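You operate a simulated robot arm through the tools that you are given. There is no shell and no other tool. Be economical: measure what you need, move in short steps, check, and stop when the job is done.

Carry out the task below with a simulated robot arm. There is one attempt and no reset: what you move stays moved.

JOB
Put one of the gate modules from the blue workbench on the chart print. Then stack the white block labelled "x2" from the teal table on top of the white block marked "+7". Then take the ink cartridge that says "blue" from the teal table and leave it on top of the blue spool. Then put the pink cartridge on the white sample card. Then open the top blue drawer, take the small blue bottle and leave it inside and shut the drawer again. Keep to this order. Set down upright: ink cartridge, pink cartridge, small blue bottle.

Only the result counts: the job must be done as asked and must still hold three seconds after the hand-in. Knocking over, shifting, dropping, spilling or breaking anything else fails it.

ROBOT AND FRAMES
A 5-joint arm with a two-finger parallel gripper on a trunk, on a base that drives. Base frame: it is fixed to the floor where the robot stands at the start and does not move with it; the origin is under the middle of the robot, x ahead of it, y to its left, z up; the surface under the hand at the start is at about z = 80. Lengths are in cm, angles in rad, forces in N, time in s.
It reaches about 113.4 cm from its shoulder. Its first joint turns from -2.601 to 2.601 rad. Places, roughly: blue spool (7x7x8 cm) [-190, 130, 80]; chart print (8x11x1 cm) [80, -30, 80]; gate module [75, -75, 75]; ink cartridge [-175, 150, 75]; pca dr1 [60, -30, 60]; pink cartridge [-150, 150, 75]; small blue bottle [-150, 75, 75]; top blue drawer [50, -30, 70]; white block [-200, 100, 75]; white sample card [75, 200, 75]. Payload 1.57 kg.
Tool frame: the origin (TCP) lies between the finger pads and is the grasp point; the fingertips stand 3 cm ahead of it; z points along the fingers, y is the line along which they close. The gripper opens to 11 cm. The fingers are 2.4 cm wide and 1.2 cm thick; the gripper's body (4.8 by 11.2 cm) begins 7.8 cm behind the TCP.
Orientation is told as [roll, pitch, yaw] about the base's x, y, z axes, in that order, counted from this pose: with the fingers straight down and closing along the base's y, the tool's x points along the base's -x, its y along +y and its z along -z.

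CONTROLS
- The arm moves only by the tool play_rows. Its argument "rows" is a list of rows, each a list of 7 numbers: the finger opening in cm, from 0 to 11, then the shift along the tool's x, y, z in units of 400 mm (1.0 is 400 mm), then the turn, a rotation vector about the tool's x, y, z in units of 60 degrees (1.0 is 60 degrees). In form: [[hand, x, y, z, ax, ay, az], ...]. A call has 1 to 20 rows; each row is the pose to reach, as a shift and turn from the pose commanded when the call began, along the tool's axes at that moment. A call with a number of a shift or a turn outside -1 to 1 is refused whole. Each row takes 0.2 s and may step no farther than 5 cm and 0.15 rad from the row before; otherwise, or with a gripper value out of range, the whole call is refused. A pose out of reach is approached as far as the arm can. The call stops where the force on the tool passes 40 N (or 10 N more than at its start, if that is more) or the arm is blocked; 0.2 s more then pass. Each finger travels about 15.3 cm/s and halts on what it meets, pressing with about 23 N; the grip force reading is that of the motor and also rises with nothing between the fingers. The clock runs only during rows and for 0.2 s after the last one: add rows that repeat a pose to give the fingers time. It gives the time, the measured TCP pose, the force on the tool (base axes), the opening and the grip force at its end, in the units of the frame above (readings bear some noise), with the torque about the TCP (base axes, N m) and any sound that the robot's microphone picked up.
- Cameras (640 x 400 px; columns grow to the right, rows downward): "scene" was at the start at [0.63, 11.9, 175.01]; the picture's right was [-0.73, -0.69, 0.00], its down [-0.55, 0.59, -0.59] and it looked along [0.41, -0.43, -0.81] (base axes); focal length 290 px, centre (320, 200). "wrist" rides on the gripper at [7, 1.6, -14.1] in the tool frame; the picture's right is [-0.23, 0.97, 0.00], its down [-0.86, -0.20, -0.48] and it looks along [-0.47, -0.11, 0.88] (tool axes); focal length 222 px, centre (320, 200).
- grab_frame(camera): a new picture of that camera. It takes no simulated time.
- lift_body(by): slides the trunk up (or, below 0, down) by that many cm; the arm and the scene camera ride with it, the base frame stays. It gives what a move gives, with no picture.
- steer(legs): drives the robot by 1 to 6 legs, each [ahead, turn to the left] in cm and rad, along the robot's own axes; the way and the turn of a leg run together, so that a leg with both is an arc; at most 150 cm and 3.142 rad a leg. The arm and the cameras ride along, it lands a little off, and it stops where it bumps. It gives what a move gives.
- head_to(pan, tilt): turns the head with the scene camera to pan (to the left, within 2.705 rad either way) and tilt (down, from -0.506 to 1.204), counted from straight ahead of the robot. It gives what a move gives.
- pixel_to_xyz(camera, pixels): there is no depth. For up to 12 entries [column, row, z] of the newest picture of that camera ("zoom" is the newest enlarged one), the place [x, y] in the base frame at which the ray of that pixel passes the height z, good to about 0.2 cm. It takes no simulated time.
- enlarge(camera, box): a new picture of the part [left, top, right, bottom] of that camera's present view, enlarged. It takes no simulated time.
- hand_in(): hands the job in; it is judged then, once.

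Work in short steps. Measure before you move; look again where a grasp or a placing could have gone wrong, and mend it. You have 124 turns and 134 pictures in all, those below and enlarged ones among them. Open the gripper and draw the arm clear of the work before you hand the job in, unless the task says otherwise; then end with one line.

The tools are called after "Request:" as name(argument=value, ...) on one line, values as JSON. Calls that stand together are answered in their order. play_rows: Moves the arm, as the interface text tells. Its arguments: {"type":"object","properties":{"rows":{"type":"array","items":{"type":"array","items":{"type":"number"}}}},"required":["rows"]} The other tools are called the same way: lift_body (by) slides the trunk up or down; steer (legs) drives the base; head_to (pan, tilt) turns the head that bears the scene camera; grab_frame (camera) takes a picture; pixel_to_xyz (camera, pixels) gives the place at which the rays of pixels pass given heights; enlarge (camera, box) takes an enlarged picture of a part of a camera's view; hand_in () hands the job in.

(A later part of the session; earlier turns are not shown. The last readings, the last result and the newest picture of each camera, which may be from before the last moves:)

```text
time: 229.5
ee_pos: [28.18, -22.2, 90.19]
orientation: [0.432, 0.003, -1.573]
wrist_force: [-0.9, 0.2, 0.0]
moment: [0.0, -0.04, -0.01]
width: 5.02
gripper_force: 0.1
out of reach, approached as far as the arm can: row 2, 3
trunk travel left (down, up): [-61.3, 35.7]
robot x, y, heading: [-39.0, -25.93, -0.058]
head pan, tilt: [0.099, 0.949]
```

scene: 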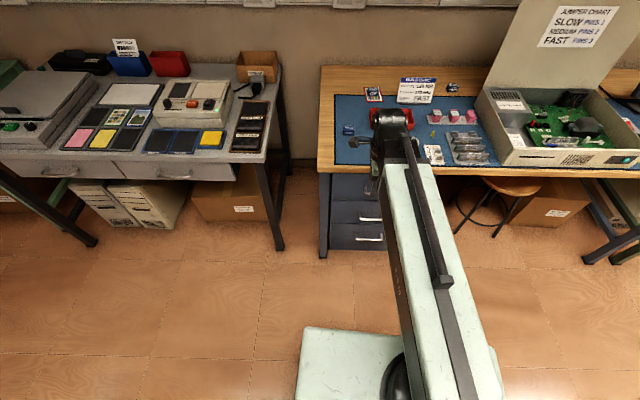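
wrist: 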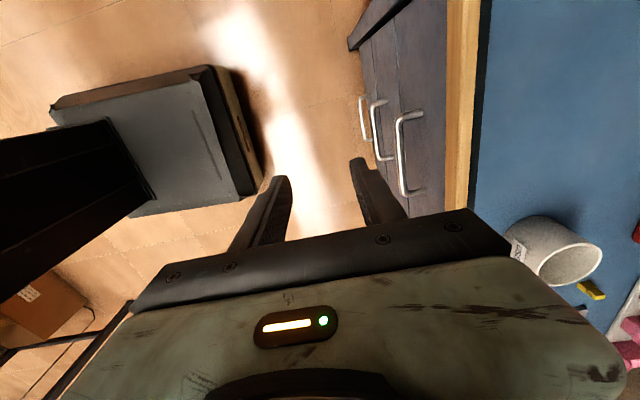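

Tilting works (wrist pivot ≈23 cm behind the TCP). I back up 16 cm, straighten the heading, and tilt further towards horizontal.

Request:
steer(legs=[[0, 0.055], [-16, 0]])

Request:
play_rows(rows=[[5, 0, 0, 0, -0.14, 0, 0], [5, 0, 0, 0, -0.28, 0, 0], [5, 0, 0, 0, -0.42, 0, 0], [5, 0, 0, 0, -0.56, 0, 0], [5, 0, 0, 0, -0.7, 0, 0], [5, 0, 0, 0, -0.84, 0, 0], [5, 0, 0, 0, -0.97, 0, 0], [5, 0, 0, 0, -0.97, 0, 0]])

```text
time: 231.3
ee_pos: [11.72, -18.46, 90.2]
orientation: [0.429, 0.004, -1.519]
wrist_force: [0.2, 0.1, 0.2]
moment: [0.01, -0.01, 0.01]
width: 5.01
gripper_force: 0.1
trunk travel left (down, up): [-61.3, 35.7]
robot x, y, heading: [-54.79, -25.22, -0.005]
head pan, tilt: [0.099, 0.949]
```

```text
time: 233.1
ee_pos: [25.13, -16.22, 108.73]
orientation: [1.445, 0.001, -1.519]
wrist_force: [0.1, 0.2, -0.9]
moment: [-0.01, 0.02, -0.03]
width: 5.02
gripper_force: 0.0
out of reach, approached as far as the arm can: row 1, 2, 3, 4, 5, 6, 7, 8
trunk travel left (down, up): [-61.3, 35.7]
robot x, y, heading: [-54.75, -25.78, -0.008]
head pan, tilt: [0.099, 0.949]
```

Tilted to 1.445 rad at (25,-16,109). I shift sideways to y≈-28.4 with matching yaw, then lower the trunk to handle height.

Request:
play_rows(rows=[[5, -0.1, 0, 0, 0, -0.041, 0.005], [5, -0.2, 0, 0, 0, -0.082, 0.01], [5, -0.305, 0, 0, 0, -0.123, 0.0155], [5, -0.305, 0, 0, 0, -0.123, 0.0155], [5, -0.305, 0, 0, 0, -0.123, 0.0155]])

Request:
lift_body(by=-30)

Request:
grab_frame(camera="wrist")

```text
time: 234.3
ee_pos: [25.77, -28.43, 108.79]
orientation: [1.444, 0.004, -1.649]
wrist_force: [-0.2, -0.4, -0.5]
moment: [0.0, -0.03, -0.02]
width: 5.02
gripper_force: 0.0
out of reach, approached as far as the arm can: row 1, 2, 3, 4, 5
trunk travel left (down, up): [-61.3, 35.7]
robot x, y, heading: [-55.09, -25.58, -0.004]
head pan, tilt: [0.099, 0.949]
```

```text
time: 237.3
ee_pos: [25.83, -28.43, 78.73]
orientation: [1.446, 0.003, -1.649]
wrist_force: [0.8, 0.4, -0.4]
moment: [0.0, -0.05, 0.02]
width: 4.99
gripper_force: 0.0
trunk travel left (down, up): [-31.3, 65.7]
robot x, y, heading: [-55.37, -25.33, -0.004]
head pan, tilt: [0.099, 0.949]
```

```text
34 pictures are left
```

wrist: 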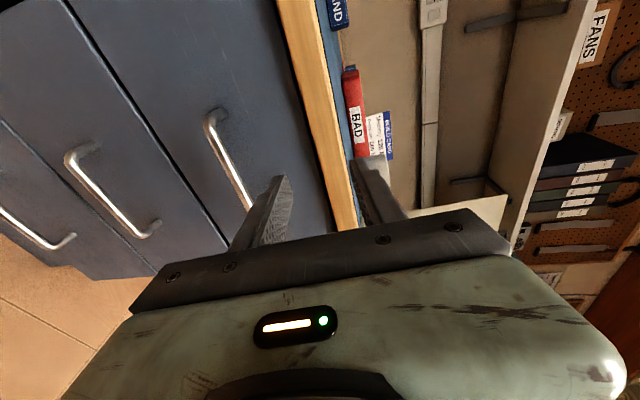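

The top handle shows at (215,115)–(250,205). I find its height by matching x≈33.2.

Request:
pixel_to_xyz(camera="wrist", pixels=[[230, 158, 71], [230, 158, 70], [230, 158, 69], [230, 158, 68], [230, 158, 67], [250, 205, 69], [250, 205, 68]])

```text
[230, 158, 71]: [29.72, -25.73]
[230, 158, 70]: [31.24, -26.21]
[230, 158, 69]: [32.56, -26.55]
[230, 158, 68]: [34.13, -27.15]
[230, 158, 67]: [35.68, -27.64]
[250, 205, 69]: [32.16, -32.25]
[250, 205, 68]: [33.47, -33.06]
```

Bar z≈68.5. I lower to TCP z≈68.7 and look.

Request:
lift_body(by=-10.05)

Request:
grab_frame(camera="wrist")

Request:
pixel_to_xyz(camera="wrist", pixels=[[320, 158, 69], [320, 158, 68], [330, 158, 69], [330, 158, 68]])

```text
time: 238.6
ee_pos: [25.96, -28.49, 68.72]
orientation: [1.442, 0.001, -1.648]
wrist_force: [-0.7, 0.3, 0.5]
moment: [0.03, 0.02, -0.03]
width: 5.02
gripper_force: 0.0
trunk travel left (down, up): [-21.3, 75.7]
robot x, y, heading: [-55.26, -25.7, -0.005]
head pan, tilt: [0.099, 0.949]
```

```text
33 pictures are left
```

wrist: 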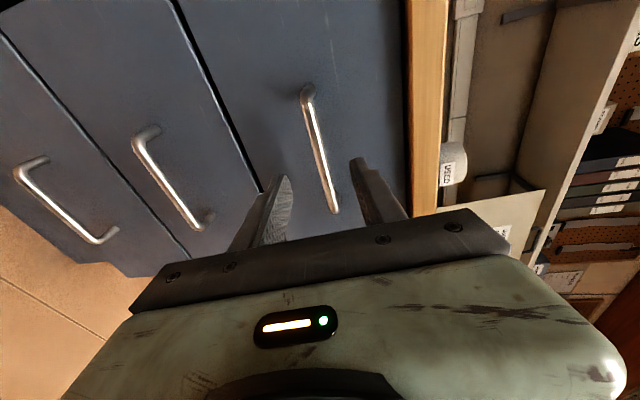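

```text
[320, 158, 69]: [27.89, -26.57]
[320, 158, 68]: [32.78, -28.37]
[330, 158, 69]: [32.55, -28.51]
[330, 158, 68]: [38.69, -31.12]
```

Bar at (319,158) lies between the fingers. Lower 0.4, then advance 6 cm with force watch.

Request:
lift_body(by=-0.4)

Request:
play_rows(rows=[[5, 0, 0.006, 0.05, 0, 0, 0], [5, 0, 0.012, 0.1, 0, 0, 0], [5, 0, 0.019, 0.15, 0, 0, 0], [5, 0, 0.019, 0.15, 0, 0, 0], [5, 0, 0.019, 0.15, 0, 0, 0]])

Request:
enlarge(camera="wrist", box=[220, 60, 420, 240])

```text
time: 239.2
ee_pos: [25.93, -28.34, 68.3]
orientation: [1.444, 0.002, -1.65]
wrist_force: [-0.6, 0.4, 0.6]
moment: [0.0, 0.01, -0.02]
width: 5.02
gripper_force: 0.1
trunk travel left (down, up): [-20.9, 76.1]
robot x, y, heading: [-54.81, -25.75, -0.004]
head pan, tilt: [0.099, 0.949]
```

```text
time: 240.4
ee_pos: [32.01, -28.76, 68.44]
orientation: [1.444, 0.002, -1.651]
wrist_force: [0.8, 0.3, -0.1]
moment: [-0.02, 0.0, 0.01]
width: 5.02
gripper_force: 0.1
trunk travel left (down, up): [-20.9, 76.1]
robot x, y, heading: [-55.17, -25.44, -0.002]
head pan, tilt: [0.099, 0.949]
```

```text
2.22 times, centred on (320, 150) of wrist
```

zoom: 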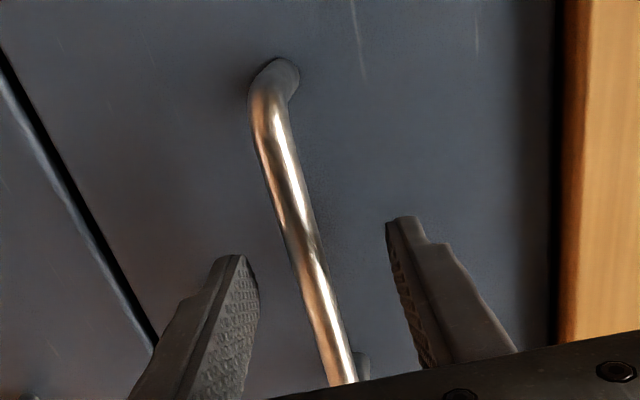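

The bar is between the fingers. Close and check.

Request:
play_rows(rows=[[0, 0, 0, 0, 0, 0, 0], [0, 0, 0, 0, 0, 0, 0], [0, 0, 0, 0, 0, 0, 0]])

Request:
steer(legs=[[-6, 0]])

Request:
grab_frame(camera="wrist")

```text
time: 241.2
ee_pos: [31.97, -28.9, 68.03]
orientation: [1.437, 0.002, -1.649]
wrist_force: [-20.4, 2.9, -26.0]
moment: [-0.67, 0.46, 0.23]
width: 1.16
gripper_force: 28.6
trunk travel left (down, up): [-20.9, 76.1]
robot x, y, heading: [-55.45, -25.81, -0.007]
head pan, tilt: [0.099, 0.949]
```

```text
time: 242.1
ee_pos: [25.81, -28.88, 68.11]
orientation: [1.439, 0.002, -1.651]
wrist_force: [0.5, -14.1, -19.8]
moment: [-0.77, 0.27, -0.37]
width: 1.23
gripper_force: 29.4
trunk travel left (down, up): [-20.9, 76.1]
robot x, y, heading: [-61.09, -25.48, -0.007]
head pan, tilt: [0.099, 0.949]
```

```text
31 pictures are left
```

wrist: 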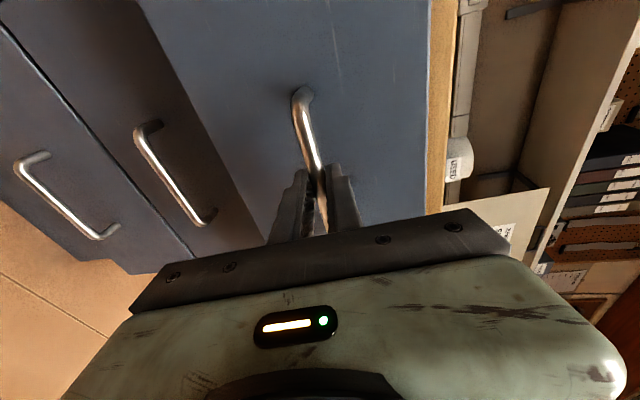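

The drawer follows. I relieve the vertical load a bit (lower 0.3) and pull 14 cm more.

Request:
lift_body(by=-0.25)

Request:
steer(legs=[[-14, 0]])

Request:
head_to(pan=0.0, tilt=0.8)

Request:
grab_frame(camera="scene")

```text
time: 242.7
ee_pos: [25.9, -29.05, 68.06]
orientation: [1.441, -0.001, -1.652]
wrist_force: [1.4, -5.2, 4.5]
moment: [-0.8, -0.06, -0.03]
width: 1.22
gripper_force: 29.5
trunk travel left (down, up): [-20.6, 76.4]
robot x, y, heading: [-61.07, -25.45, -0.006]
head pan, tilt: [0.099, 0.949]
```

```text
time: 244.0
ee_pos: [11.55, -29.21, 68.07]
orientation: [1.442, 0.002, -1.654]
wrist_force: [0.0, -12.9, 9.2]
moment: [-0.69, -0.13, -0.04]
width: 1.19
gripper_force: 29.7
trunk travel left (down, up): [-20.6, 76.4]
robot x, y, heading: [-75.54, -25.72, -0.005]
head pan, tilt: [0.099, 0.949]
```

```text
time: 244.7
ee_pos: [11.48, -29.19, 68.05]
orientation: [1.442, 0.001, -1.655]
wrist_force: [0.3, -5.5, 8.4]
moment: [-0.72, -0.17, 0.06]
width: 1.23
gripper_force: 29.0
trunk travel left (down, up): [-20.6, 76.4]
robot x, y, heading: [-75.26, -25.42, -0.005]
head pan, tilt: [0.0, 0.799]
```

```text
30 pictures are left
```

scene: 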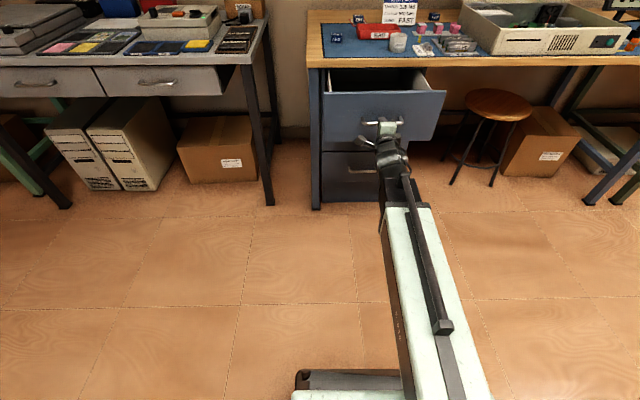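

The drawer is open about 20 cm. I release and back away.

Request:
play_rows(rows=[[3, 0, 0, 0, 0, 0, 0], [5, 0, 0, 0, 0, 0, 0], [5, 0, 0, 0, 0, 0, 0]])

Request:
steer(legs=[[-12, 0]])

Request:
lift_body(by=55)

Request:
enlarge(camera="scene", box=[290, 20, 470, 150])

```text
time: 245.5
ee_pos: [11.55, -29.19, 68.14]
orientation: [1.442, 0.001, -1.654]
wrist_force: [0.1, 0.3, -0.6]
moment: [-0.02, 0.03, 0.01]
width: 5.02
gripper_force: 0.0
trunk travel left (down, up): [-20.6, 76.4]
robot x, y, heading: [-75.47, -25.61, -0.001]
head pan, tilt: [0.0, 0.799]
```

```text
time: 246.7
ee_pos: [-0.46, -29.13, 67.96]
orientation: [1.442, 0.002, -1.655]
wrist_force: [-0.1, 0.1, 0.1]
moment: [-0.01, 0.0, 0.04]
width: 5.02
gripper_force: 0.1
trunk travel left (down, up): [-20.6, 76.4]
robot x, y, heading: [-87.48, -25.58, -0.013]
head pan, tilt: [0.0, 0.799]
```

```text
refused: 55 is not a number from -40 to 40
```

```text
3.08 times, centred on (380, 85) of scene
```

zoom: 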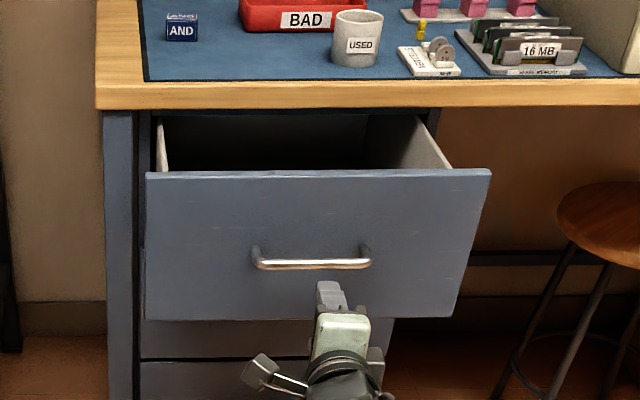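

I raise fully, bring the hand upright again, then drive to the teal table for the small blue bottle.

Request:
lift_body(by=40)

Request:
lift_body(by=22)

Request:
play_rows(rows=[[8, 0, 0, 0, 0.14, 0, 0], [8, 0, 0, 0, 0.28, 0, 0], [8, 0, 0, 0, 0.42, 0, 0], [8, 0, 0, 0, 0.56, 0, 0], [8, 0, 0, 0, 0.7, 0, 0], [8, 0, 0, 0, 0.84, 0, 0], [8, 0, 0, 0, 0.98, 0, 0], [8, 0, 0, 0, 0.98, 0, 0]])

Request:
play_rows(rows=[[8, 0, 0, 0, 0.14, 0, 0], [8, 0, 0, 0, 0.28, 0, 0], [8, 0, 0, 0, 0.397, 0, 0], [8, 0, 0, 0, 0.397, 0, 0]])

Request:
steer(legs=[[0, 1.583], [118, 0], [0, 1.57]])

Request:
head_to(pan=0.1, tilt=0.9)

Request:
grab_frame(camera="scene")

```text
time: 250.6
ee_pos: [-0.46, -29.17, 107.99]
orientation: [1.442, 0.001, -1.654]
wrist_force: [-0.3, 0.3, -0.4]
moment: [-0.03, 0.01, -0.01]
width: 4.99
gripper_force: 0.1
trunk travel left (down, up): [-60.6, 36.4]
robot x, y, heading: [-87.42, -25.66, -0.003]
head pan, tilt: [0.0, 0.799]
```

```text
time: 252.9
ee_pos: [-0.33, -29.13, 130.08]
orientation: [1.444, 0.002, -1.654]
wrist_force: [-0.2, -0.8, 0.3]
moment: [-0.05, -0.02, -0.02]
width: 5.01
gripper_force: 0.1
trunk travel left (down, up): [-82.6, 14.4]
robot x, y, heading: [-87.28, -25.71, -0.003]
head pan, tilt: [0.0, 0.799]
```

```text
time: 254.7
ee_pos: [-0.08, -28.95, 111.26]
orientation: [0.413, 0.0, -1.656]
wrist_force: [1.0, 0.3, 0.2]
moment: [-0.02, 0.01, -0.01]
width: 8.0
gripper_force: 0.2
out of reach, approached as far as the arm can: row 1, 2, 3, 4, 5, 6, 7, 8
trunk travel left (down, up): [-82.6, 14.4]
robot x, y, heading: [-87.19, -25.87, -0.005]
head pan, tilt: [0.0, 0.799]
```

```text
time: 255.7
ee_pos: [-0.26, -29.2, 109.3]
orientation: [-0.004, 0.002, -1.655]
wrist_force: [-0.2, -1.1, 0.5]
moment: [-0.01, -0.02, -0.01]
width: 8.01
gripper_force: 0.0
out of reach, approached as far as the arm can: row 1, 2, 3, 4
trunk travel left (down, up): [-82.6, 14.4]
robot x, y, heading: [-87.34, -25.31, -0.007]
head pan, tilt: [0.0, 0.799]
```

```text
time: 269.3
ee_pos: [-174.31, 95.01, 109.34]
orientation: [-0.001, 0.002, 1.491]
wrist_force: [-0.3, -0.7, -0.1]
moment: [0.02, -0.02, -0.01]
width: 8.01
gripper_force: 0.0
trunk travel left (down, up): [-82.6, 14.4]
robot x, y, heading: [-87.27, 94.63, 3.135]
head pan, tilt: [0.0, 0.799]
```

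```text
time: 270.0
ee_pos: [-174.37, 95.26, 109.29]
orientation: [-0.001, 0.001, 1.492]
wrist_force: [0.7, 0.4, 0.3]
moment: [-0.04, 0.01, -0.02]
width: 7.98
gripper_force: 0.1
trunk travel left (down, up): [-82.6, 14.4]
robot x, y, heading: [-87.52, 94.89, 3.13]
head pan, tilt: [0.099, 0.901]
```

```text
28 pictures are left
```

scene: 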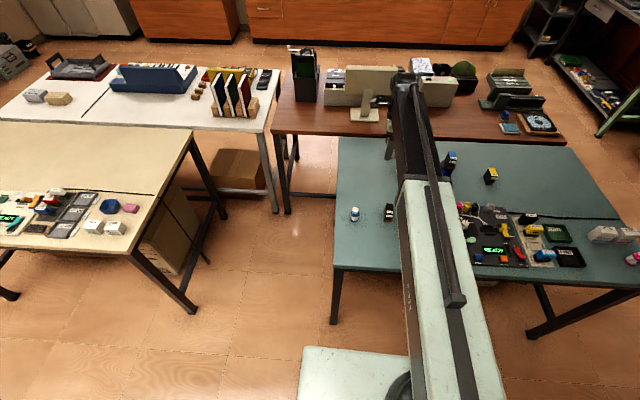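

Request:
enlarge(camera="scene", box=[335, 195, 405, 235])

Request:
grab_frame(camera="wrist")

```text
9.14 times, centred on (370, 215) of scene
```

zoom: 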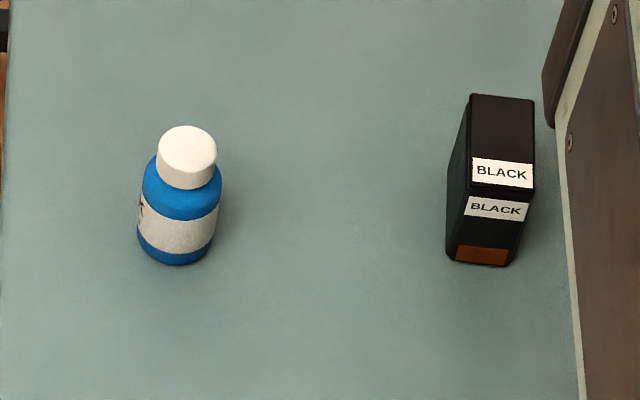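

```text
26 pictures are left
```

wrist: 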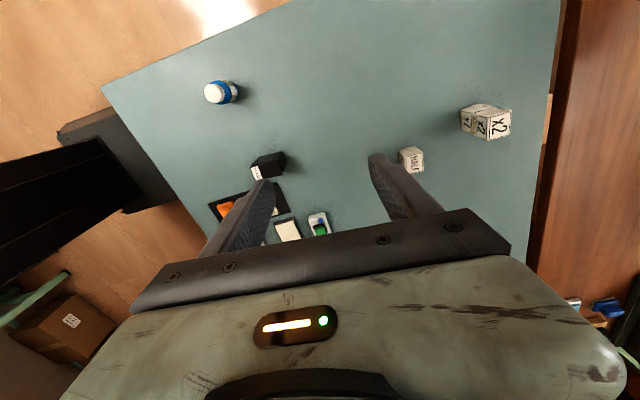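

Request:
pixel_to_xyz(camera="wrist", pixels=[[213, 93, 86], [213, 93, 87], [213, 93, 85], [232, 91, 81]])

Request:
pixel_to_xyz(camera="zoom", pixels=[[187, 148, 87], [187, 148, 86], [187, 148, 85], [176, 265, 80], [137, 238, 81], [214, 245, 81], [158, 148, 86], [217, 148, 86]])

```text
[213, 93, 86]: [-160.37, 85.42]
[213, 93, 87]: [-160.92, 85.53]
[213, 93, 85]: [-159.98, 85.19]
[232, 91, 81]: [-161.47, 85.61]
```

```text
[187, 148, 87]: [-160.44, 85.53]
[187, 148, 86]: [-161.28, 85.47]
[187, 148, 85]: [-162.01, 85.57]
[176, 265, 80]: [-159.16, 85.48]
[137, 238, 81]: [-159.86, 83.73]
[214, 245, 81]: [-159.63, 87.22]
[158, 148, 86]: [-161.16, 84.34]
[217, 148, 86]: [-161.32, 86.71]
```

Bottle: centre (-160.8,85.5), top z≈86.7, ⌀3.5. I move above it and lower.

Request:
play_rows(rows=[[8, 0.053, -0.089, 0, 0, 0, 0], [8, 0.106, -0.178, 0, 0, 0, 0], [8, 0.16, -0.267, 0, 0, 0, 0], [8, 0.2126, -0.3555, 0, 0, 0, 0], [8, 0.2126, -0.3555, 0, 0, 0, 0], [8, 0.2126, -0.3555, 0, 0, 0, 0]])

Request:
lift_body(by=-18)

Request:
enlarge(camera="wrist", box=[220, 80, 440, 240])

```text
time: 271.4
ee_pos: [-160.82, 85.75, 109.31]
orientation: [-0.002, 0.001, 1.492]
wrist_force: [0.9, -0.2, -0.2]
moment: [0.02, 0.01, 0.0]
width: 8.01
gripper_force: 0.1
trunk travel left (down, up): [-82.6, 14.4]
robot x, y, heading: [-87.06, 95.08, 3.128]
head pan, tilt: [0.099, 0.901]
```

```text
time: 273.4
ee_pos: [-161.0, 85.76, 91.24]
orientation: [0.0, 0.001, 1.492]
wrist_force: [-0.1, 0.0, 0.1]
moment: [-0.01, 0.0, 0.01]
width: 8.0
gripper_force: 0.0
trunk travel left (down, up): [-64.6, 32.4]
robot x, y, heading: [-87.25, 94.69, 3.13]
head pan, tilt: [0.099, 0.901]
```

```text
2.50 times, centred on (330, 160) of wrist
```

zoom: 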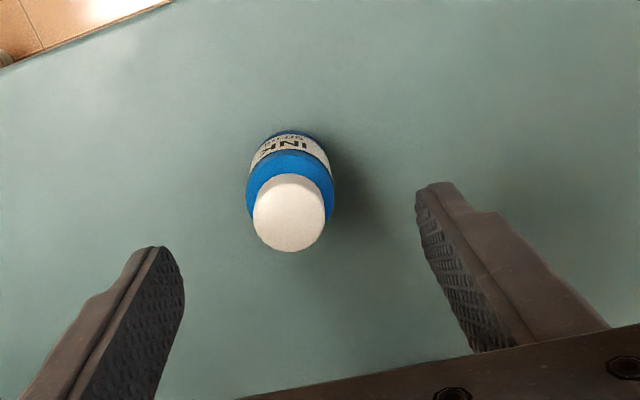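

Request:
pixel_to_xyz(camera="zoom", pixels=[[289, 214, 86.7], [254, 214, 86.7], [325, 214, 86.7], [289, 131, 80.5]])

```text
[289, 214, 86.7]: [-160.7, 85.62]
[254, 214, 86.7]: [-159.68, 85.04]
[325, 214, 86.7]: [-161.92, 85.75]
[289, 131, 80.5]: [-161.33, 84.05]
```

Centred. Small correction, descend to 83.6, grip and lift.

Request:
play_rows(rows=[[8, 0.005, -0.004, 0, 0, 0, 0], [8, 0.005, -0.004, 0, 0, 0, 0]])

Request:
lift_body(by=-7.5)

Request:
play_rows(rows=[[2, 0, 0, 0, 0, 0, 0], [2, 0, 0, 0, 0, 0, 0], [2, 0, 0, 0, 0, 0, 0], [2, 0, 0, 0, 0, 0, 0]])

Request:
lift_body(by=25)

Request:
enlarge(camera="wrist", box=[200, 80, 440, 250])

```text
time: 274.0
ee_pos: [-160.66, 85.58, 91.24]
orientation: [0.0, 0.003, 1.492]
wrist_force: [0.1, 0.0, -0.7]
moment: [0.02, 0.02, 0.0]
width: 8.0
gripper_force: 0.1
trunk travel left (down, up): [-64.6, 32.4]
robot x, y, heading: [-87.06, 95.19, 3.133]
head pan, tilt: [0.099, 0.901]
```

```text
time: 275.1
ee_pos: [-160.63, 85.53, 83.81]
orientation: [-0.001, 0.002, 1.492]
wrist_force: [-1.0, 0.5, 0.2]
moment: [0.03, 0.04, 0.02]
width: 8.0
gripper_force: 0.0
trunk travel left (down, up): [-57.1, 39.9]
robot x, y, heading: [-87.22, 95.06, 3.13]
head pan, tilt: [0.099, 0.901]
```

```text
time: 276.1
ee_pos: [-160.6, 85.62, 83.77]
orientation: [-0.003, 0.003, 1.493]
wrist_force: [-1.2, -0.1, 0.1]
moment: [-0.02, -0.02, -0.01]
width: 3.38
gripper_force: 23.0
trunk travel left (down, up): [-57.1, 39.9]
robot x, y, heading: [-87.11, 94.92, 3.133]
head pan, tilt: [0.099, 0.901]
```

```text
time: 278.7
ee_pos: [-160.66, 85.48, 108.8]
orientation: [-0.001, 0.004, 1.492]
wrist_force: [-0.1, 0.8, -0.4]
moment: [0.03, 0.02, -0.01]
width: 3.38
gripper_force: 23.1
trunk travel left (down, up): [-82.1, 14.9]
robot x, y, heading: [-87.25, 95.3, 3.134]
head pan, tilt: [0.099, 0.901]
```

```text
2.35 times, centred on (320, 165) of wrist
```

zoom: 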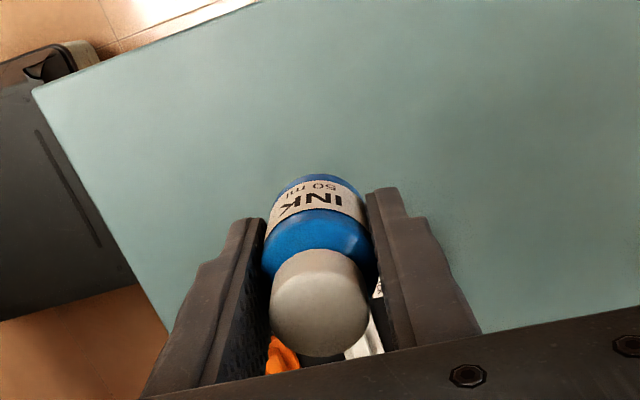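

Bottle held upright. I drive back to the open drawer, stopping short.

Request:
steer(legs=[[0, 1.58], [128, 0], [0, 1.57], [30, 0]])

Request:
head_to(pan=0.0, tilt=0.85)

Request:
grab_frame(camera="scene")

Request:
grab_frame(camera="wrist")

```text
time: 294.5
ee_pos: [13.88, -29.04, 108.78]
orientation: [-0.001, 0.001, -1.676]
wrist_force: [-1.2, 0.5, -0.9]
moment: [-0.04, 0.03, 0.05]
width: 3.37
gripper_force: 23.7
trunk travel left (down, up): [-82.1, 14.9]
robot x, y, heading: [-60.07, -38.16, -0.029]
head pan, tilt: [0.099, 0.901]
```

```text
time: 295.2
ee_pos: [13.82, -29.27, 108.86]
orientation: [-0.002, 0.002, -1.675]
wrist_force: [0.2, 0.1, -0.4]
moment: [-0.02, 0.01, 0.02]
width: 3.35
gripper_force: 22.8
trunk travel left (down, up): [-82.1, 14.9]
robot x, y, heading: [-60.26, -38.02, -0.029]
head pan, tilt: [0.0, 0.85]
```

```text
23 pictures are left
```

scene: 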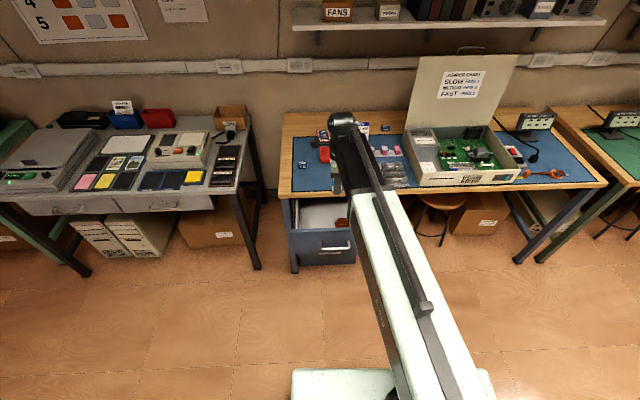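

```text
22 pictures are left
```

wrist: 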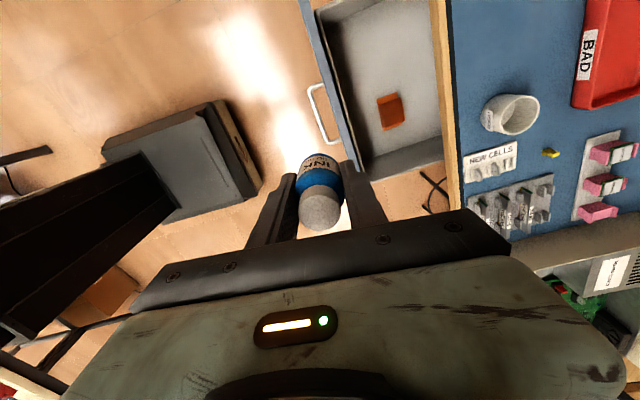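

The open drawer is visible with an orange item at (391,111). I measure rim, walls and this item.

Request:
pixel_to_xyz(camera="wrist", pixels=[[328, 60, 75], [350, 160, 75], [391, 111, 64], [391, 111, 67], [445, 120, 79.5], [365, 182, 75], [443, 155, 75], [379, 97, 64], [404, 126, 64], [330, 145, 68]])

Request:
enlarge(camera="wrist", box=[290, 0, 470, 200])

Request:
enlarge(camera="scene", box=[280, 180, 370, 280])

```text
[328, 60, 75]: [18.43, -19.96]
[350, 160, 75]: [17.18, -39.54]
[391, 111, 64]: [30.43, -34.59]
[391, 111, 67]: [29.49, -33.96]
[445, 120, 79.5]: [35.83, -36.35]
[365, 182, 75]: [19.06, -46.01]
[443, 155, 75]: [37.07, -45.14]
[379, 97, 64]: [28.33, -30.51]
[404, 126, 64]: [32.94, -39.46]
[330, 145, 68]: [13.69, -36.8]
```

```text
2.00 times, centred on (380, 100) of wrist
```

zoom: 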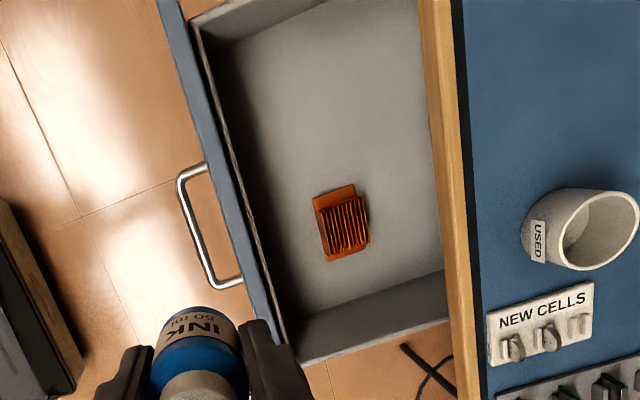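

```text
4.00 times, centred on (325, 230) of scene
```

zoom: 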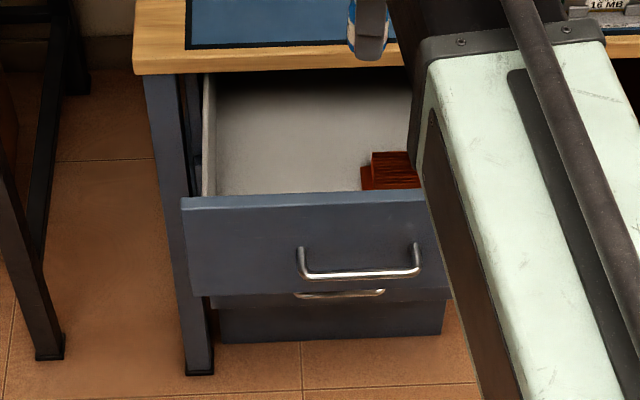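

Free floor is at y≈-20; the heat sink sits at x 27–33, y −30…−39. I move the bottle above (25.5,-20) and lower partway.

Request:
play_rows(rows=[[2, 0.065, 0.066, 0, 0, 0, -0.025], [2, 0.13, 0.132, 0, 0, 0, -0.05], [2, 0.195, 0.198, 0, 0, 0, -0.075], [2, 0.259, 0.2645, 0, 0, 0, -0.1], [2, 0.259, 0.2645, 0, 0, 0, -0.1], [2, 0.259, 0.2645, 0, 0, 0, -0.1]])

Request:
lift_body(by=-25)

Request:
grab_frame(camera="wrist")

Request:
enlarge(camera="scene", box=[260, 80, 420, 220])

```text
time: 296.6
ee_pos: [25.29, -19.84, 108.86]
orientation: [-0.002, 0.001, -1.572]
wrist_force: [-0.3, 0.5, 0.1]
moment: [0.01, -0.02, 0.01]
width: 3.37
gripper_force: 22.7
trunk travel left (down, up): [-82.1, 14.9]
robot x, y, heading: [-59.91, -38.05, -0.027]
head pan, tilt: [0.0, 0.85]
```

```text
time: 299.2
ee_pos: [25.28, -19.91, 83.9]
orientation: [-0.002, 0.001, -1.57]
wrist_force: [0.3, 0.7, -0.3]
moment: [-0.01, 0.0, -0.01]
width: 3.38
gripper_force: 22.4
trunk travel left (down, up): [-57.1, 39.9]
robot x, y, heading: [-60.06, -37.82, -0.028]
head pan, tilt: [0.0, 0.85]
```

```text
19 pictures are left
```

wrist: 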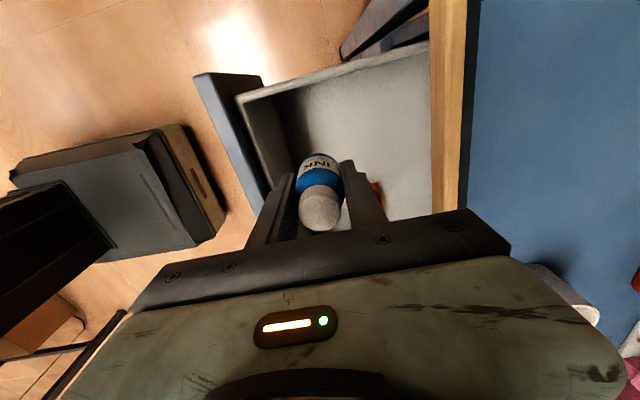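

```text
2.86 times, centred on (340, 150) of scene
```

zoom: 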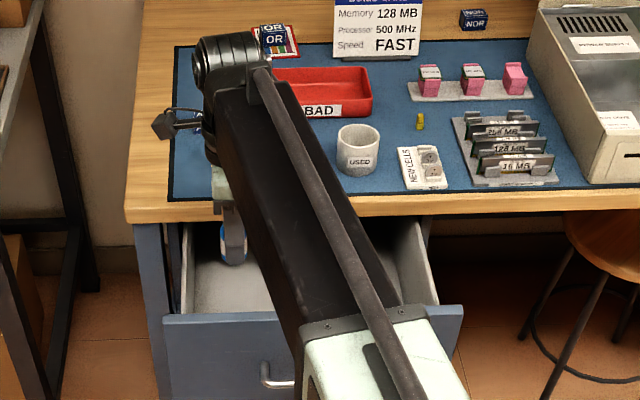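

Clear on all sides. I lower in decreasing steps and watch the force.

Request:
lift_body(by=-10)

Request:
lift_body(by=-2)

Request:
lift_body(by=-1)

Request:
grab_frame(camera="wrist")

```text
time: 300.5
ee_pos: [25.36, -19.92, 73.83]
orientation: [-0.001, 0.002, -1.569]
wrist_force: [0.6, 0.3, -0.2]
moment: [0.0, 0.01, 0.01]
width: 3.36
gripper_force: 23.2
trunk travel left (down, up): [-47.1, 49.9]
robot x, y, heading: [-60.09, -38.02, -0.028]
head pan, tilt: [0.0, 0.85]
```

```text
time: 301.2
ee_pos: [25.26, -19.81, 71.8]
orientation: [-0.001, 0.001, -1.571]
wrist_force: [0.4, -0.3, -0.3]
moment: [0.03, -0.02, 0.01]
width: 3.37
gripper_force: 23.3
trunk travel left (down, up): [-45.1, 51.9]
robot x, y, heading: [-59.86, -38.19, -0.025]
head pan, tilt: [0.0, 0.85]
```

```text
time: 301.7
ee_pos: [25.28, -19.75, 70.81]
orientation: [-0.002, 0.001, -1.571]
wrist_force: [-0.4, 0.0, -0.9]
moment: [0.03, -0.01, 0.0]
width: 3.37
gripper_force: 22.9
trunk travel left (down, up): [-44.1, 52.9]
robot x, y, heading: [-59.99, -38.03, -0.027]
head pan, tilt: [0.0, 0.85]
```

```text
17 pictures are left
```

wrist: 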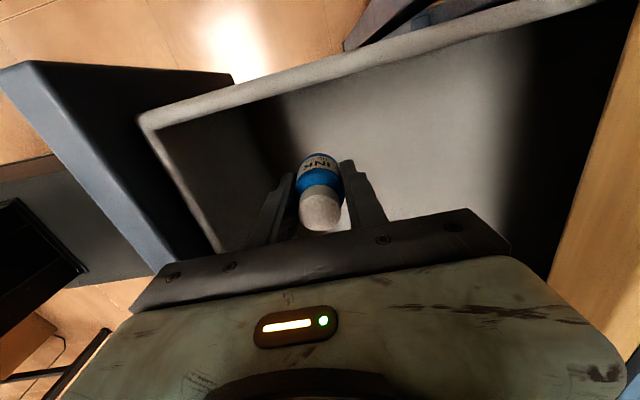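

Request:
lift_body(by=-0.8)

Request:
lift_body(by=-0.6)

Request:
lift_body(by=-0.4)

```text
time: 302.3
ee_pos: [25.26, -19.76, 69.88]
orientation: [-0.002, 0.002, -1.573]
wrist_force: [-0.2, 0.0, 0.2]
moment: [0.0, 0.0, 0.01]
width: 3.38
gripper_force: 23.4
trunk travel left (down, up): [-43.3, 53.7]
robot x, y, heading: [-59.74, -38.29, -0.027]
head pan, tilt: [0.0, 0.85]
```

```text
time: 302.9
ee_pos: [25.28, -19.77, 69.43]
orientation: [-0.002, 0.002, -1.571]
wrist_force: [0.4, -0.1, -0.6]
moment: [-0.02, 0.02, -0.01]
width: 3.37
gripper_force: 23.1
trunk travel left (down, up): [-42.7, 54.3]
robot x, y, heading: [-60.05, -38.16, -0.022]
head pan, tilt: [0.0, 0.85]
```

```text
time: 303.4
ee_pos: [25.38, -19.99, 69.04]
orientation: [-0.001, 0.001, -1.572]
wrist_force: [-0.1, -0.4, -0.8]
moment: [-0.01, -0.02, 0.0]
width: 3.4
gripper_force: 23.0
trunk travel left (down, up): [-42.3, 54.7]
robot x, y, heading: [-60.29, -37.79, -0.028]
head pan, tilt: [0.0, 0.85]
```

Still free; continue down in 0.5 cm steps.

Request:
lift_body(by=-0.5)

Request:
lift_body(by=-0.4)

Request:
lift_body(by=-0.4)

```text
time: 303.9
ee_pos: [25.31, -19.88, 68.58]
orientation: [-0.002, 0.001, -1.571]
wrist_force: [0.0, -0.2, -0.6]
moment: [0.02, 0.03, 0.03]
width: 3.38
gripper_force: 23.2
trunk travel left (down, up): [-41.8, 55.2]
robot x, y, heading: [-59.91, -38.24, -0.031]
head pan, tilt: [0.0, 0.85]
```

```text
time: 304.5
ee_pos: [25.14, -19.85, 68.11]
orientation: [-0.002, 0.002, -1.57]
wrist_force: [-0.1, 0.5, -0.5]
moment: [0.02, 0.01, 0.02]
width: 3.37
gripper_force: 22.7
trunk travel left (down, up): [-41.4, 55.6]
robot x, y, heading: [-59.86, -38.32, -0.023]
head pan, tilt: [0.0, 0.85]
```

```text
time: 305.0
ee_pos: [25.24, -19.89, 67.77]
orientation: [-0.002, 0.001, -1.572]
wrist_force: [-0.2, -0.5, -0.3]
moment: [-0.01, -0.01, 0.01]
width: 3.4
gripper_force: 23.2
trunk travel left (down, up): [-41.0, 56.0]
robot x, y, heading: [-60.0, -38.01, -0.027]
head pan, tilt: [0.0, 0.85]
```

Request:
lift_body(by=-0.4)

Request:
lift_body(by=-0.4)

Request:
enlarge(camera="wrist", box=[120, 50, 480, 260])

```text
time: 305.5
ee_pos: [25.36, -19.87, 67.36]
orientation: [-0.001, 0.002, -1.57]
wrist_force: [0.6, 0.2, -1.5]
moment: [0.0, -0.05, 0.02]
width: 3.38
gripper_force: 23.2
trunk travel left (down, up): [-40.6, 56.4]
robot x, y, heading: [-59.81, -38.03, -0.028]
head pan, tilt: [0.0, 0.85]
```

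```text
time: 306.1
ee_pos: [25.31, -19.8, 66.99]
orientation: [-0.003, 0.001, -1.571]
wrist_force: [-1.2, 0.2, -1.0]
moment: [0.02, -0.03, -0.02]
width: 3.38
gripper_force: 23.1
trunk travel left (down, up): [-40.2, 56.8]
robot x, y, heading: [-60.04, -38.32, -0.033]
head pan, tilt: [0.0, 0.85]
```

```text
1.78 times, centred on (300, 155) of wrist
```

zoom: 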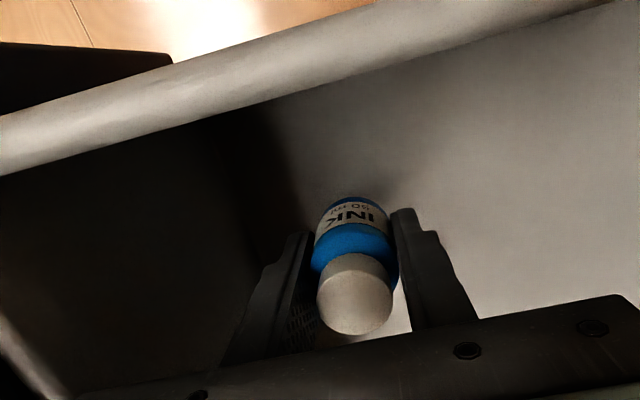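

Request:
lift_body(by=-0.4)

Request:
lift_body(by=-0.4)

Request:
lift_body(by=-0.4)

```text
time: 306.6
ee_pos: [25.19, -19.83, 66.52]
orientation: [-0.002, 0.002, -1.571]
wrist_force: [0.2, 0.4, -0.5]
moment: [0.02, 0.0, -0.05]
width: 3.37
gripper_force: 23.0
trunk travel left (down, up): [-39.8, 57.2]
robot x, y, heading: [-59.71, -38.06, -0.028]
head pan, tilt: [0.0, 0.85]
```

```text
time: 307.1
ee_pos: [25.25, -19.79, 66.19]
orientation: [-0.003, 0.001, -1.572]
wrist_force: [0.0, 1.4, -0.3]
moment: [-0.01, 0.01, 0.03]
width: 3.37
gripper_force: 23.2
trunk travel left (down, up): [-39.4, 57.6]
robot x, y, heading: [-59.8, -38.07, -0.028]
head pan, tilt: [0.0, 0.85]
```

```text
time: 307.6
ee_pos: [25.32, -19.8, 65.63]
orientation: [-0.002, 0.003, -1.57]
wrist_force: [0.4, 0.3, -0.4]
moment: [-0.02, 0.02, 0.0]
width: 3.39
gripper_force: 23.2
trunk travel left (down, up): [-39.0, 58.0]
robot x, y, heading: [-60.31, -38.11, -0.024]
head pan, tilt: [0.0, 0.85]
```

Request:
lift_body(by=-0.4)

Request:
lift_body(by=-0.4)

Request:
grab_frame(camera="scene")

```text
time: 308.2
ee_pos: [25.44, -19.79, 65.26]
orientation: [-0.002, 0.001, -1.571]
wrist_force: [0.3, -0.3, 0.0]
moment: [0.0, 0.02, -0.01]
width: 3.39
gripper_force: 22.7
trunk travel left (down, up): [-38.6, 58.4]
robot x, y, heading: [-59.81, -37.93, -0.031]
head pan, tilt: [0.0, 0.85]
```

```text
time: 308.7
ee_pos: [25.4, -19.79, 64.81]
orientation: [-0.001, 0.002, -1.571]
wrist_force: [0.0, -0.1, -0.2]
moment: [-0.01, 0.05, -0.02]
width: 3.39
gripper_force: 23.0
trunk travel left (down, up): [-38.2, 58.8]
robot x, y, heading: [-60.49, -37.92, -0.029]
head pan, tilt: [0.0, 0.85]
```

```text
15 pictures are left
```

scene: 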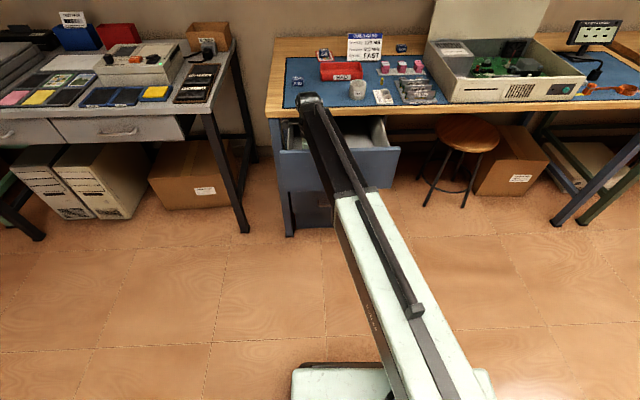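

Request:
lift_body(by=-0.3)

Request:
lift_body(by=-0.3)

Request:
lift_body(by=-0.3)

```text
time: 309.2
ee_pos: [25.35, -19.9, 64.61]
orientation: [0.0, 0.002, -1.572]
wrist_force: [0.0, -0.1, -0.7]
moment: [0.01, -0.03, 0.0]
width: 3.36
gripper_force: 22.8
trunk travel left (down, up): [-37.9, 59.1]
robot x, y, heading: [-59.86, -38.08, -0.024]
head pan, tilt: [0.0, 0.85]
```

```text
time: 309.7
ee_pos: [25.16, -19.75, 64.41]
orientation: [0.001, 0.001, -1.57]
wrist_force: [0.9, 0.0, 1.1]
moment: [-0.01, -0.03, -0.01]
width: 3.38
gripper_force: 22.6
trunk travel left (down, up): [-37.6, 59.4]
robot x, y, heading: [-60.06, -38.42, -0.028]
head pan, tilt: [0.0, 0.85]
```

```text
time: 310.3
ee_pos: [25.34, -19.85, 64.11]
orientation: [0.001, 0.002, -1.572]
wrist_force: [-1.8, 1.4, 16.7]
moment: [0.01, 0.03, 0.02]
width: 3.38
gripper_force: 23.0
trunk travel left (down, up): [-37.3, 59.7]
robot x, y, heading: [-60.02, -38.07, -0.024]
head pan, tilt: [0.0, 0.85]
```

Contact with the drawer floor (16.7 N). Ease up, release gently, and rise.

Request:
lift_body(by=0.2)

Request:
play_rows(rows=[[4, 0, 0, 0, 0, 0, 0], [5.5, 0, 0, 0, 0, 0, 0], [5.5, 0, 0, 0, 0, 0, 0], [5.5, 0, 0, 0, 0, 0, 0]])

Request:
lift_body(by=35)

Request:
grab_frame(camera="wrist")

```text
time: 310.8
ee_pos: [25.24, -19.81, 64.2]
orientation: [-0.002, 0.001, -1.571]
wrist_force: [0.2, -0.1, -0.6]
moment: [-0.03, 0.01, 0.01]
width: 3.42
gripper_force: 23.1
trunk travel left (down, up): [-37.5, 59.5]
robot x, y, heading: [-60.08, -37.85, -0.03]
head pan, tilt: [0.0, 0.85]
```

```text
time: 311.8
ee_pos: [25.29, -19.89, 64.17]
orientation: [-0.002, 0.002, -1.57]
wrist_force: [-0.1, -0.8, 0.1]
moment: [-0.02, 0.0, 0.02]
width: 5.49
gripper_force: 0.1
trunk travel left (down, up): [-37.5, 59.5]
robot x, y, heading: [-60.07, -37.64, -0.026]
head pan, tilt: [0.0, 0.85]
```

```text
time: 315.2
ee_pos: [25.31, -19.78, 99.18]
orientation: [-0.004, 0.001, -1.572]
wrist_force: [0.1, 1.0, 0.2]
moment: [0.02, 0.02, -0.03]
width: 5.51
gripper_force: 0.0
trunk travel left (down, up): [-72.5, 24.5]
robot x, y, heading: [-60.02, -38.02, -0.029]
head pan, tilt: [0.0, 0.85]
```

```text
14 pictures are left
```

wrist: 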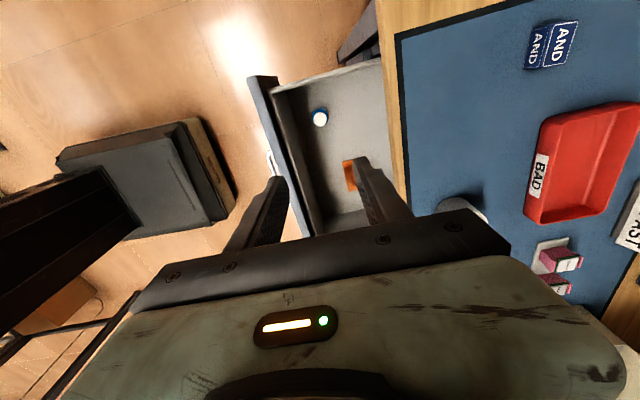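

Bottle stands at (320,118) in the drawer. I back away, close the fingers and tilt the hand forward to push the drawer shut.

Request:
steer(legs=[[-36, 0], [0, 0.028]])

Request:
play_rows(rows=[[0, 0, 0, 0, -0.14, 0, 0], [0, 0, 0, 0, -0.28, 0, 0], [0, 0, 0, 0, -0.42, 0, 0], [0, 0, 0, 0, -0.56, 0, 0], [0, 0, 0, 0, -0.7, 0, 0], [0, 0, 0, 0, -0.84, 0, 0], [0, 0, 0, 0, -0.98, 0, 0], [0, 0, 0, 0, -0.98, 0, 0]])

Request:
play_rows(rows=[[0, 0, 0, 0, -0.14, 0, 0], [0, 0, 0, 0, -0.28, 0, 0], [0, 0, 0, 0, -0.41, 0, 0], [0, 0, 0, 0, -0.41, 0, 0]])

```text
time: 317.9
ee_pos: [-10.86, -16.58, 99.26]
orientation: [-0.002, 0.001, -1.546]
wrist_force: [0.1, 0.5, 1.4]
moment: [0.01, -0.04, 0.02]
width: 5.51
gripper_force: 0.0
trunk travel left (down, up): [-72.5, 24.5]
robot x, y, heading: [-95.61, -37.02, -0.015]
head pan, tilt: [0.0, 0.85]
```

```text
time: 319.7
ee_pos: [-10.92, -16.62, 110.72]
orientation: [1.027, 0.002, -1.545]
wrist_force: [1.0, 0.8, 0.4]
moment: [0.0, 0.0, 0.01]
width: 0.01
gripper_force: 21.7
out of reach, approached as far as the arm can: row 2, 3, 4, 5, 6, 7, 8
trunk travel left (down, up): [-72.5, 24.5]
robot x, y, heading: [-95.79, -37.08, -0.009]
head pan, tilt: [0.0, 0.85]
```

```text
time: 320.7
ee_pos: [-10.85, -16.75, 120.21]
orientation: [1.454, 0.001, -1.544]
wrist_force: [-0.1, 0.1, 0.9]
moment: [0.0, 0.0, 0.0]
width: 0.0
gripper_force: 21.5
out of reach, approached as far as the arm can: row 1, 2, 3, 4
trunk travel left (down, up): [-72.5, 24.5]
robot x, y, heading: [-95.57, -37.2, -0.01]
head pan, tilt: [0.0, 0.85]
```

I shift to y≈-28.5 and lower to z≈71.8 in front of the drawer.

Request:
play_rows(rows=[[0, -0.1, 0, 0, 0, 0, 0], [0, -0.2, 0, 0, 0, 0, 0], [0, -0.294, 0, 0, 0, 0, 0], [0, -0.294, 0, 0, 0, 0, 0]])

Request:
lift_body(by=-40)

Request:
lift_body(by=-8)

Request:
grab_frame(camera="wrist")

```text
time: 321.7
ee_pos: [-10.46, -28.53, 120.38]
orientation: [1.458, 0.002, -1.546]
wrist_force: [0.5, 0.1, -0.5]
moment: [0.02, 0.0, 0.01]
width: 0.0
gripper_force: 21.7
trunk travel left (down, up): [-72.5, 24.5]
robot x, y, heading: [-95.79, -37.16, -0.007]
head pan, tilt: [0.0, 0.85]
```

```text
time: 325.5
ee_pos: [-10.34, -28.6, 80.29]
orientation: [1.458, 0.001, -1.545]
wrist_force: [-0.2, -0.3, 0.2]
moment: [-0.03, -0.01, 0.04]
width: 0.0
gripper_force: 21.6
trunk travel left (down, up): [-32.5, 64.5]
robot x, y, heading: [-96.01, -36.78, -0.008]
head pan, tilt: [0.0, 0.85]
```

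```text
time: 326.7
ee_pos: [-10.43, -28.48, 72.29]
orientation: [1.458, 0.003, -1.548]
wrist_force: [-0.1, 0.2, -1.1]
moment: [0.02, -0.01, 0.01]
width: 0.01
gripper_force: 21.4
trunk travel left (down, up): [-24.5, 72.5]
robot x, y, heading: [-96.14, -36.93, -0.008]
head pan, tilt: [0.0, 0.85]
```

```text
13 pictures are left
5 turns are left
```

wrist: 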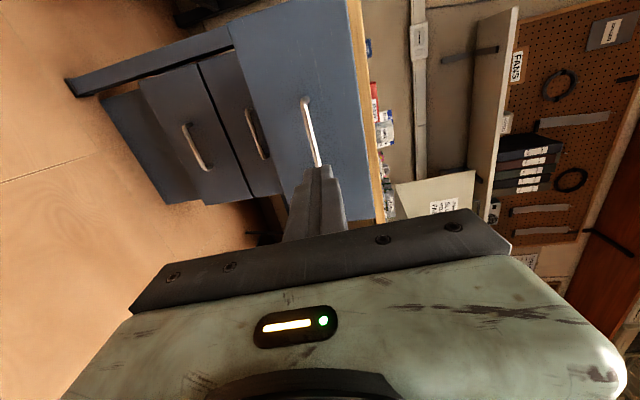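

Only 5 turns left. The closed fingers point at the face above the bar; I drive 41.5 cm ahead to push the drawer nearly shut, finish with the force-limited arm, and look.

Request:
steer(legs=[[20, 0], [21.5, 0]])

Request:
play_rows(rows=[[0, 0, 0.0012, 0.01, 0, 0, 0], [0, 0, 0.0024, 0.02, 0, 0, 0], [0, 0, 0.0036, 0.03, 0, 0, 0], [0, 0, 0.0048, 0.04, 0, 0, 0], [0, 0, 0.006, 0.05, 0, 0, 0], [0, 0, 0.0072, 0.06, 0, 0, 0], [0, 0, 0.0084, 0.07, 0, 0, 0], [0, 0, 0.0096, 0.08, 0, 0, 0], [0, 0, 0.0108, 0.09, 0, 0, 0]])

Request:
grab_frame(camera="wrist")

Request:
grab_frame(camera="scene")

```text
time: 329.5
ee_pos: [31.37, -28.59, 72.34]
orientation: [1.458, 0.0, -1.543]
wrist_force: [0.6, -0.4, -0.1]
moment: [-0.02, 0.0, -0.02]
width: 0.01
gripper_force: 20.9
trunk travel left (down, up): [-24.5, 72.5]
robot x, y, heading: [-53.77, -37.49, -0.012]
head pan, tilt: [0.0, 0.85]
```

```text
time: 331.2
ee_pos: [33.89, -28.45, 72.37]
orientation: [1.455, 0.001, -1.545]
wrist_force: [-14.0, 2.0, -0.7]
moment: [-0.01, -0.06, -0.07]
width: 0.0
gripper_force: 21.5
trunk travel left (down, up): [-24.5, 72.5]
robot x, y, heading: [-53.63, -37.48, -0.006]
head pan, tilt: [0.0, 0.85]
stopped in row 8: the force on the tool passed its limit at 51 N (the readings are from after the stop); the commanded pose is now the measured one
```

```text
12 pictures are left
```

wrist: 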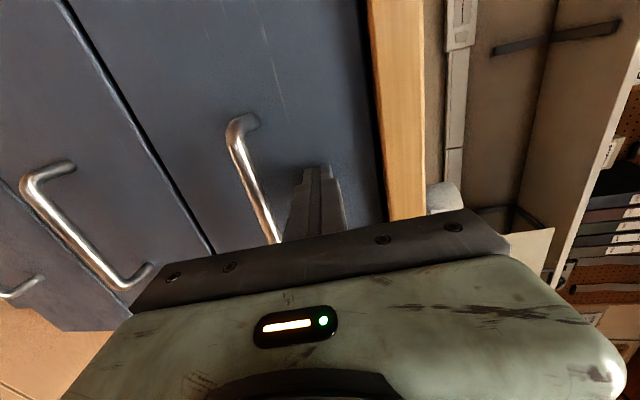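

```text
11 pictures are left
4 turns are left
```

scene: 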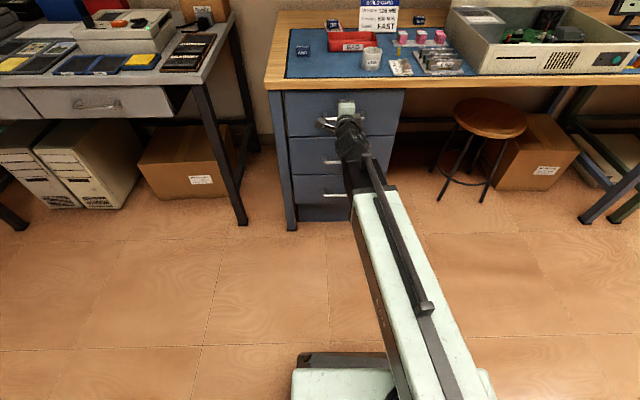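

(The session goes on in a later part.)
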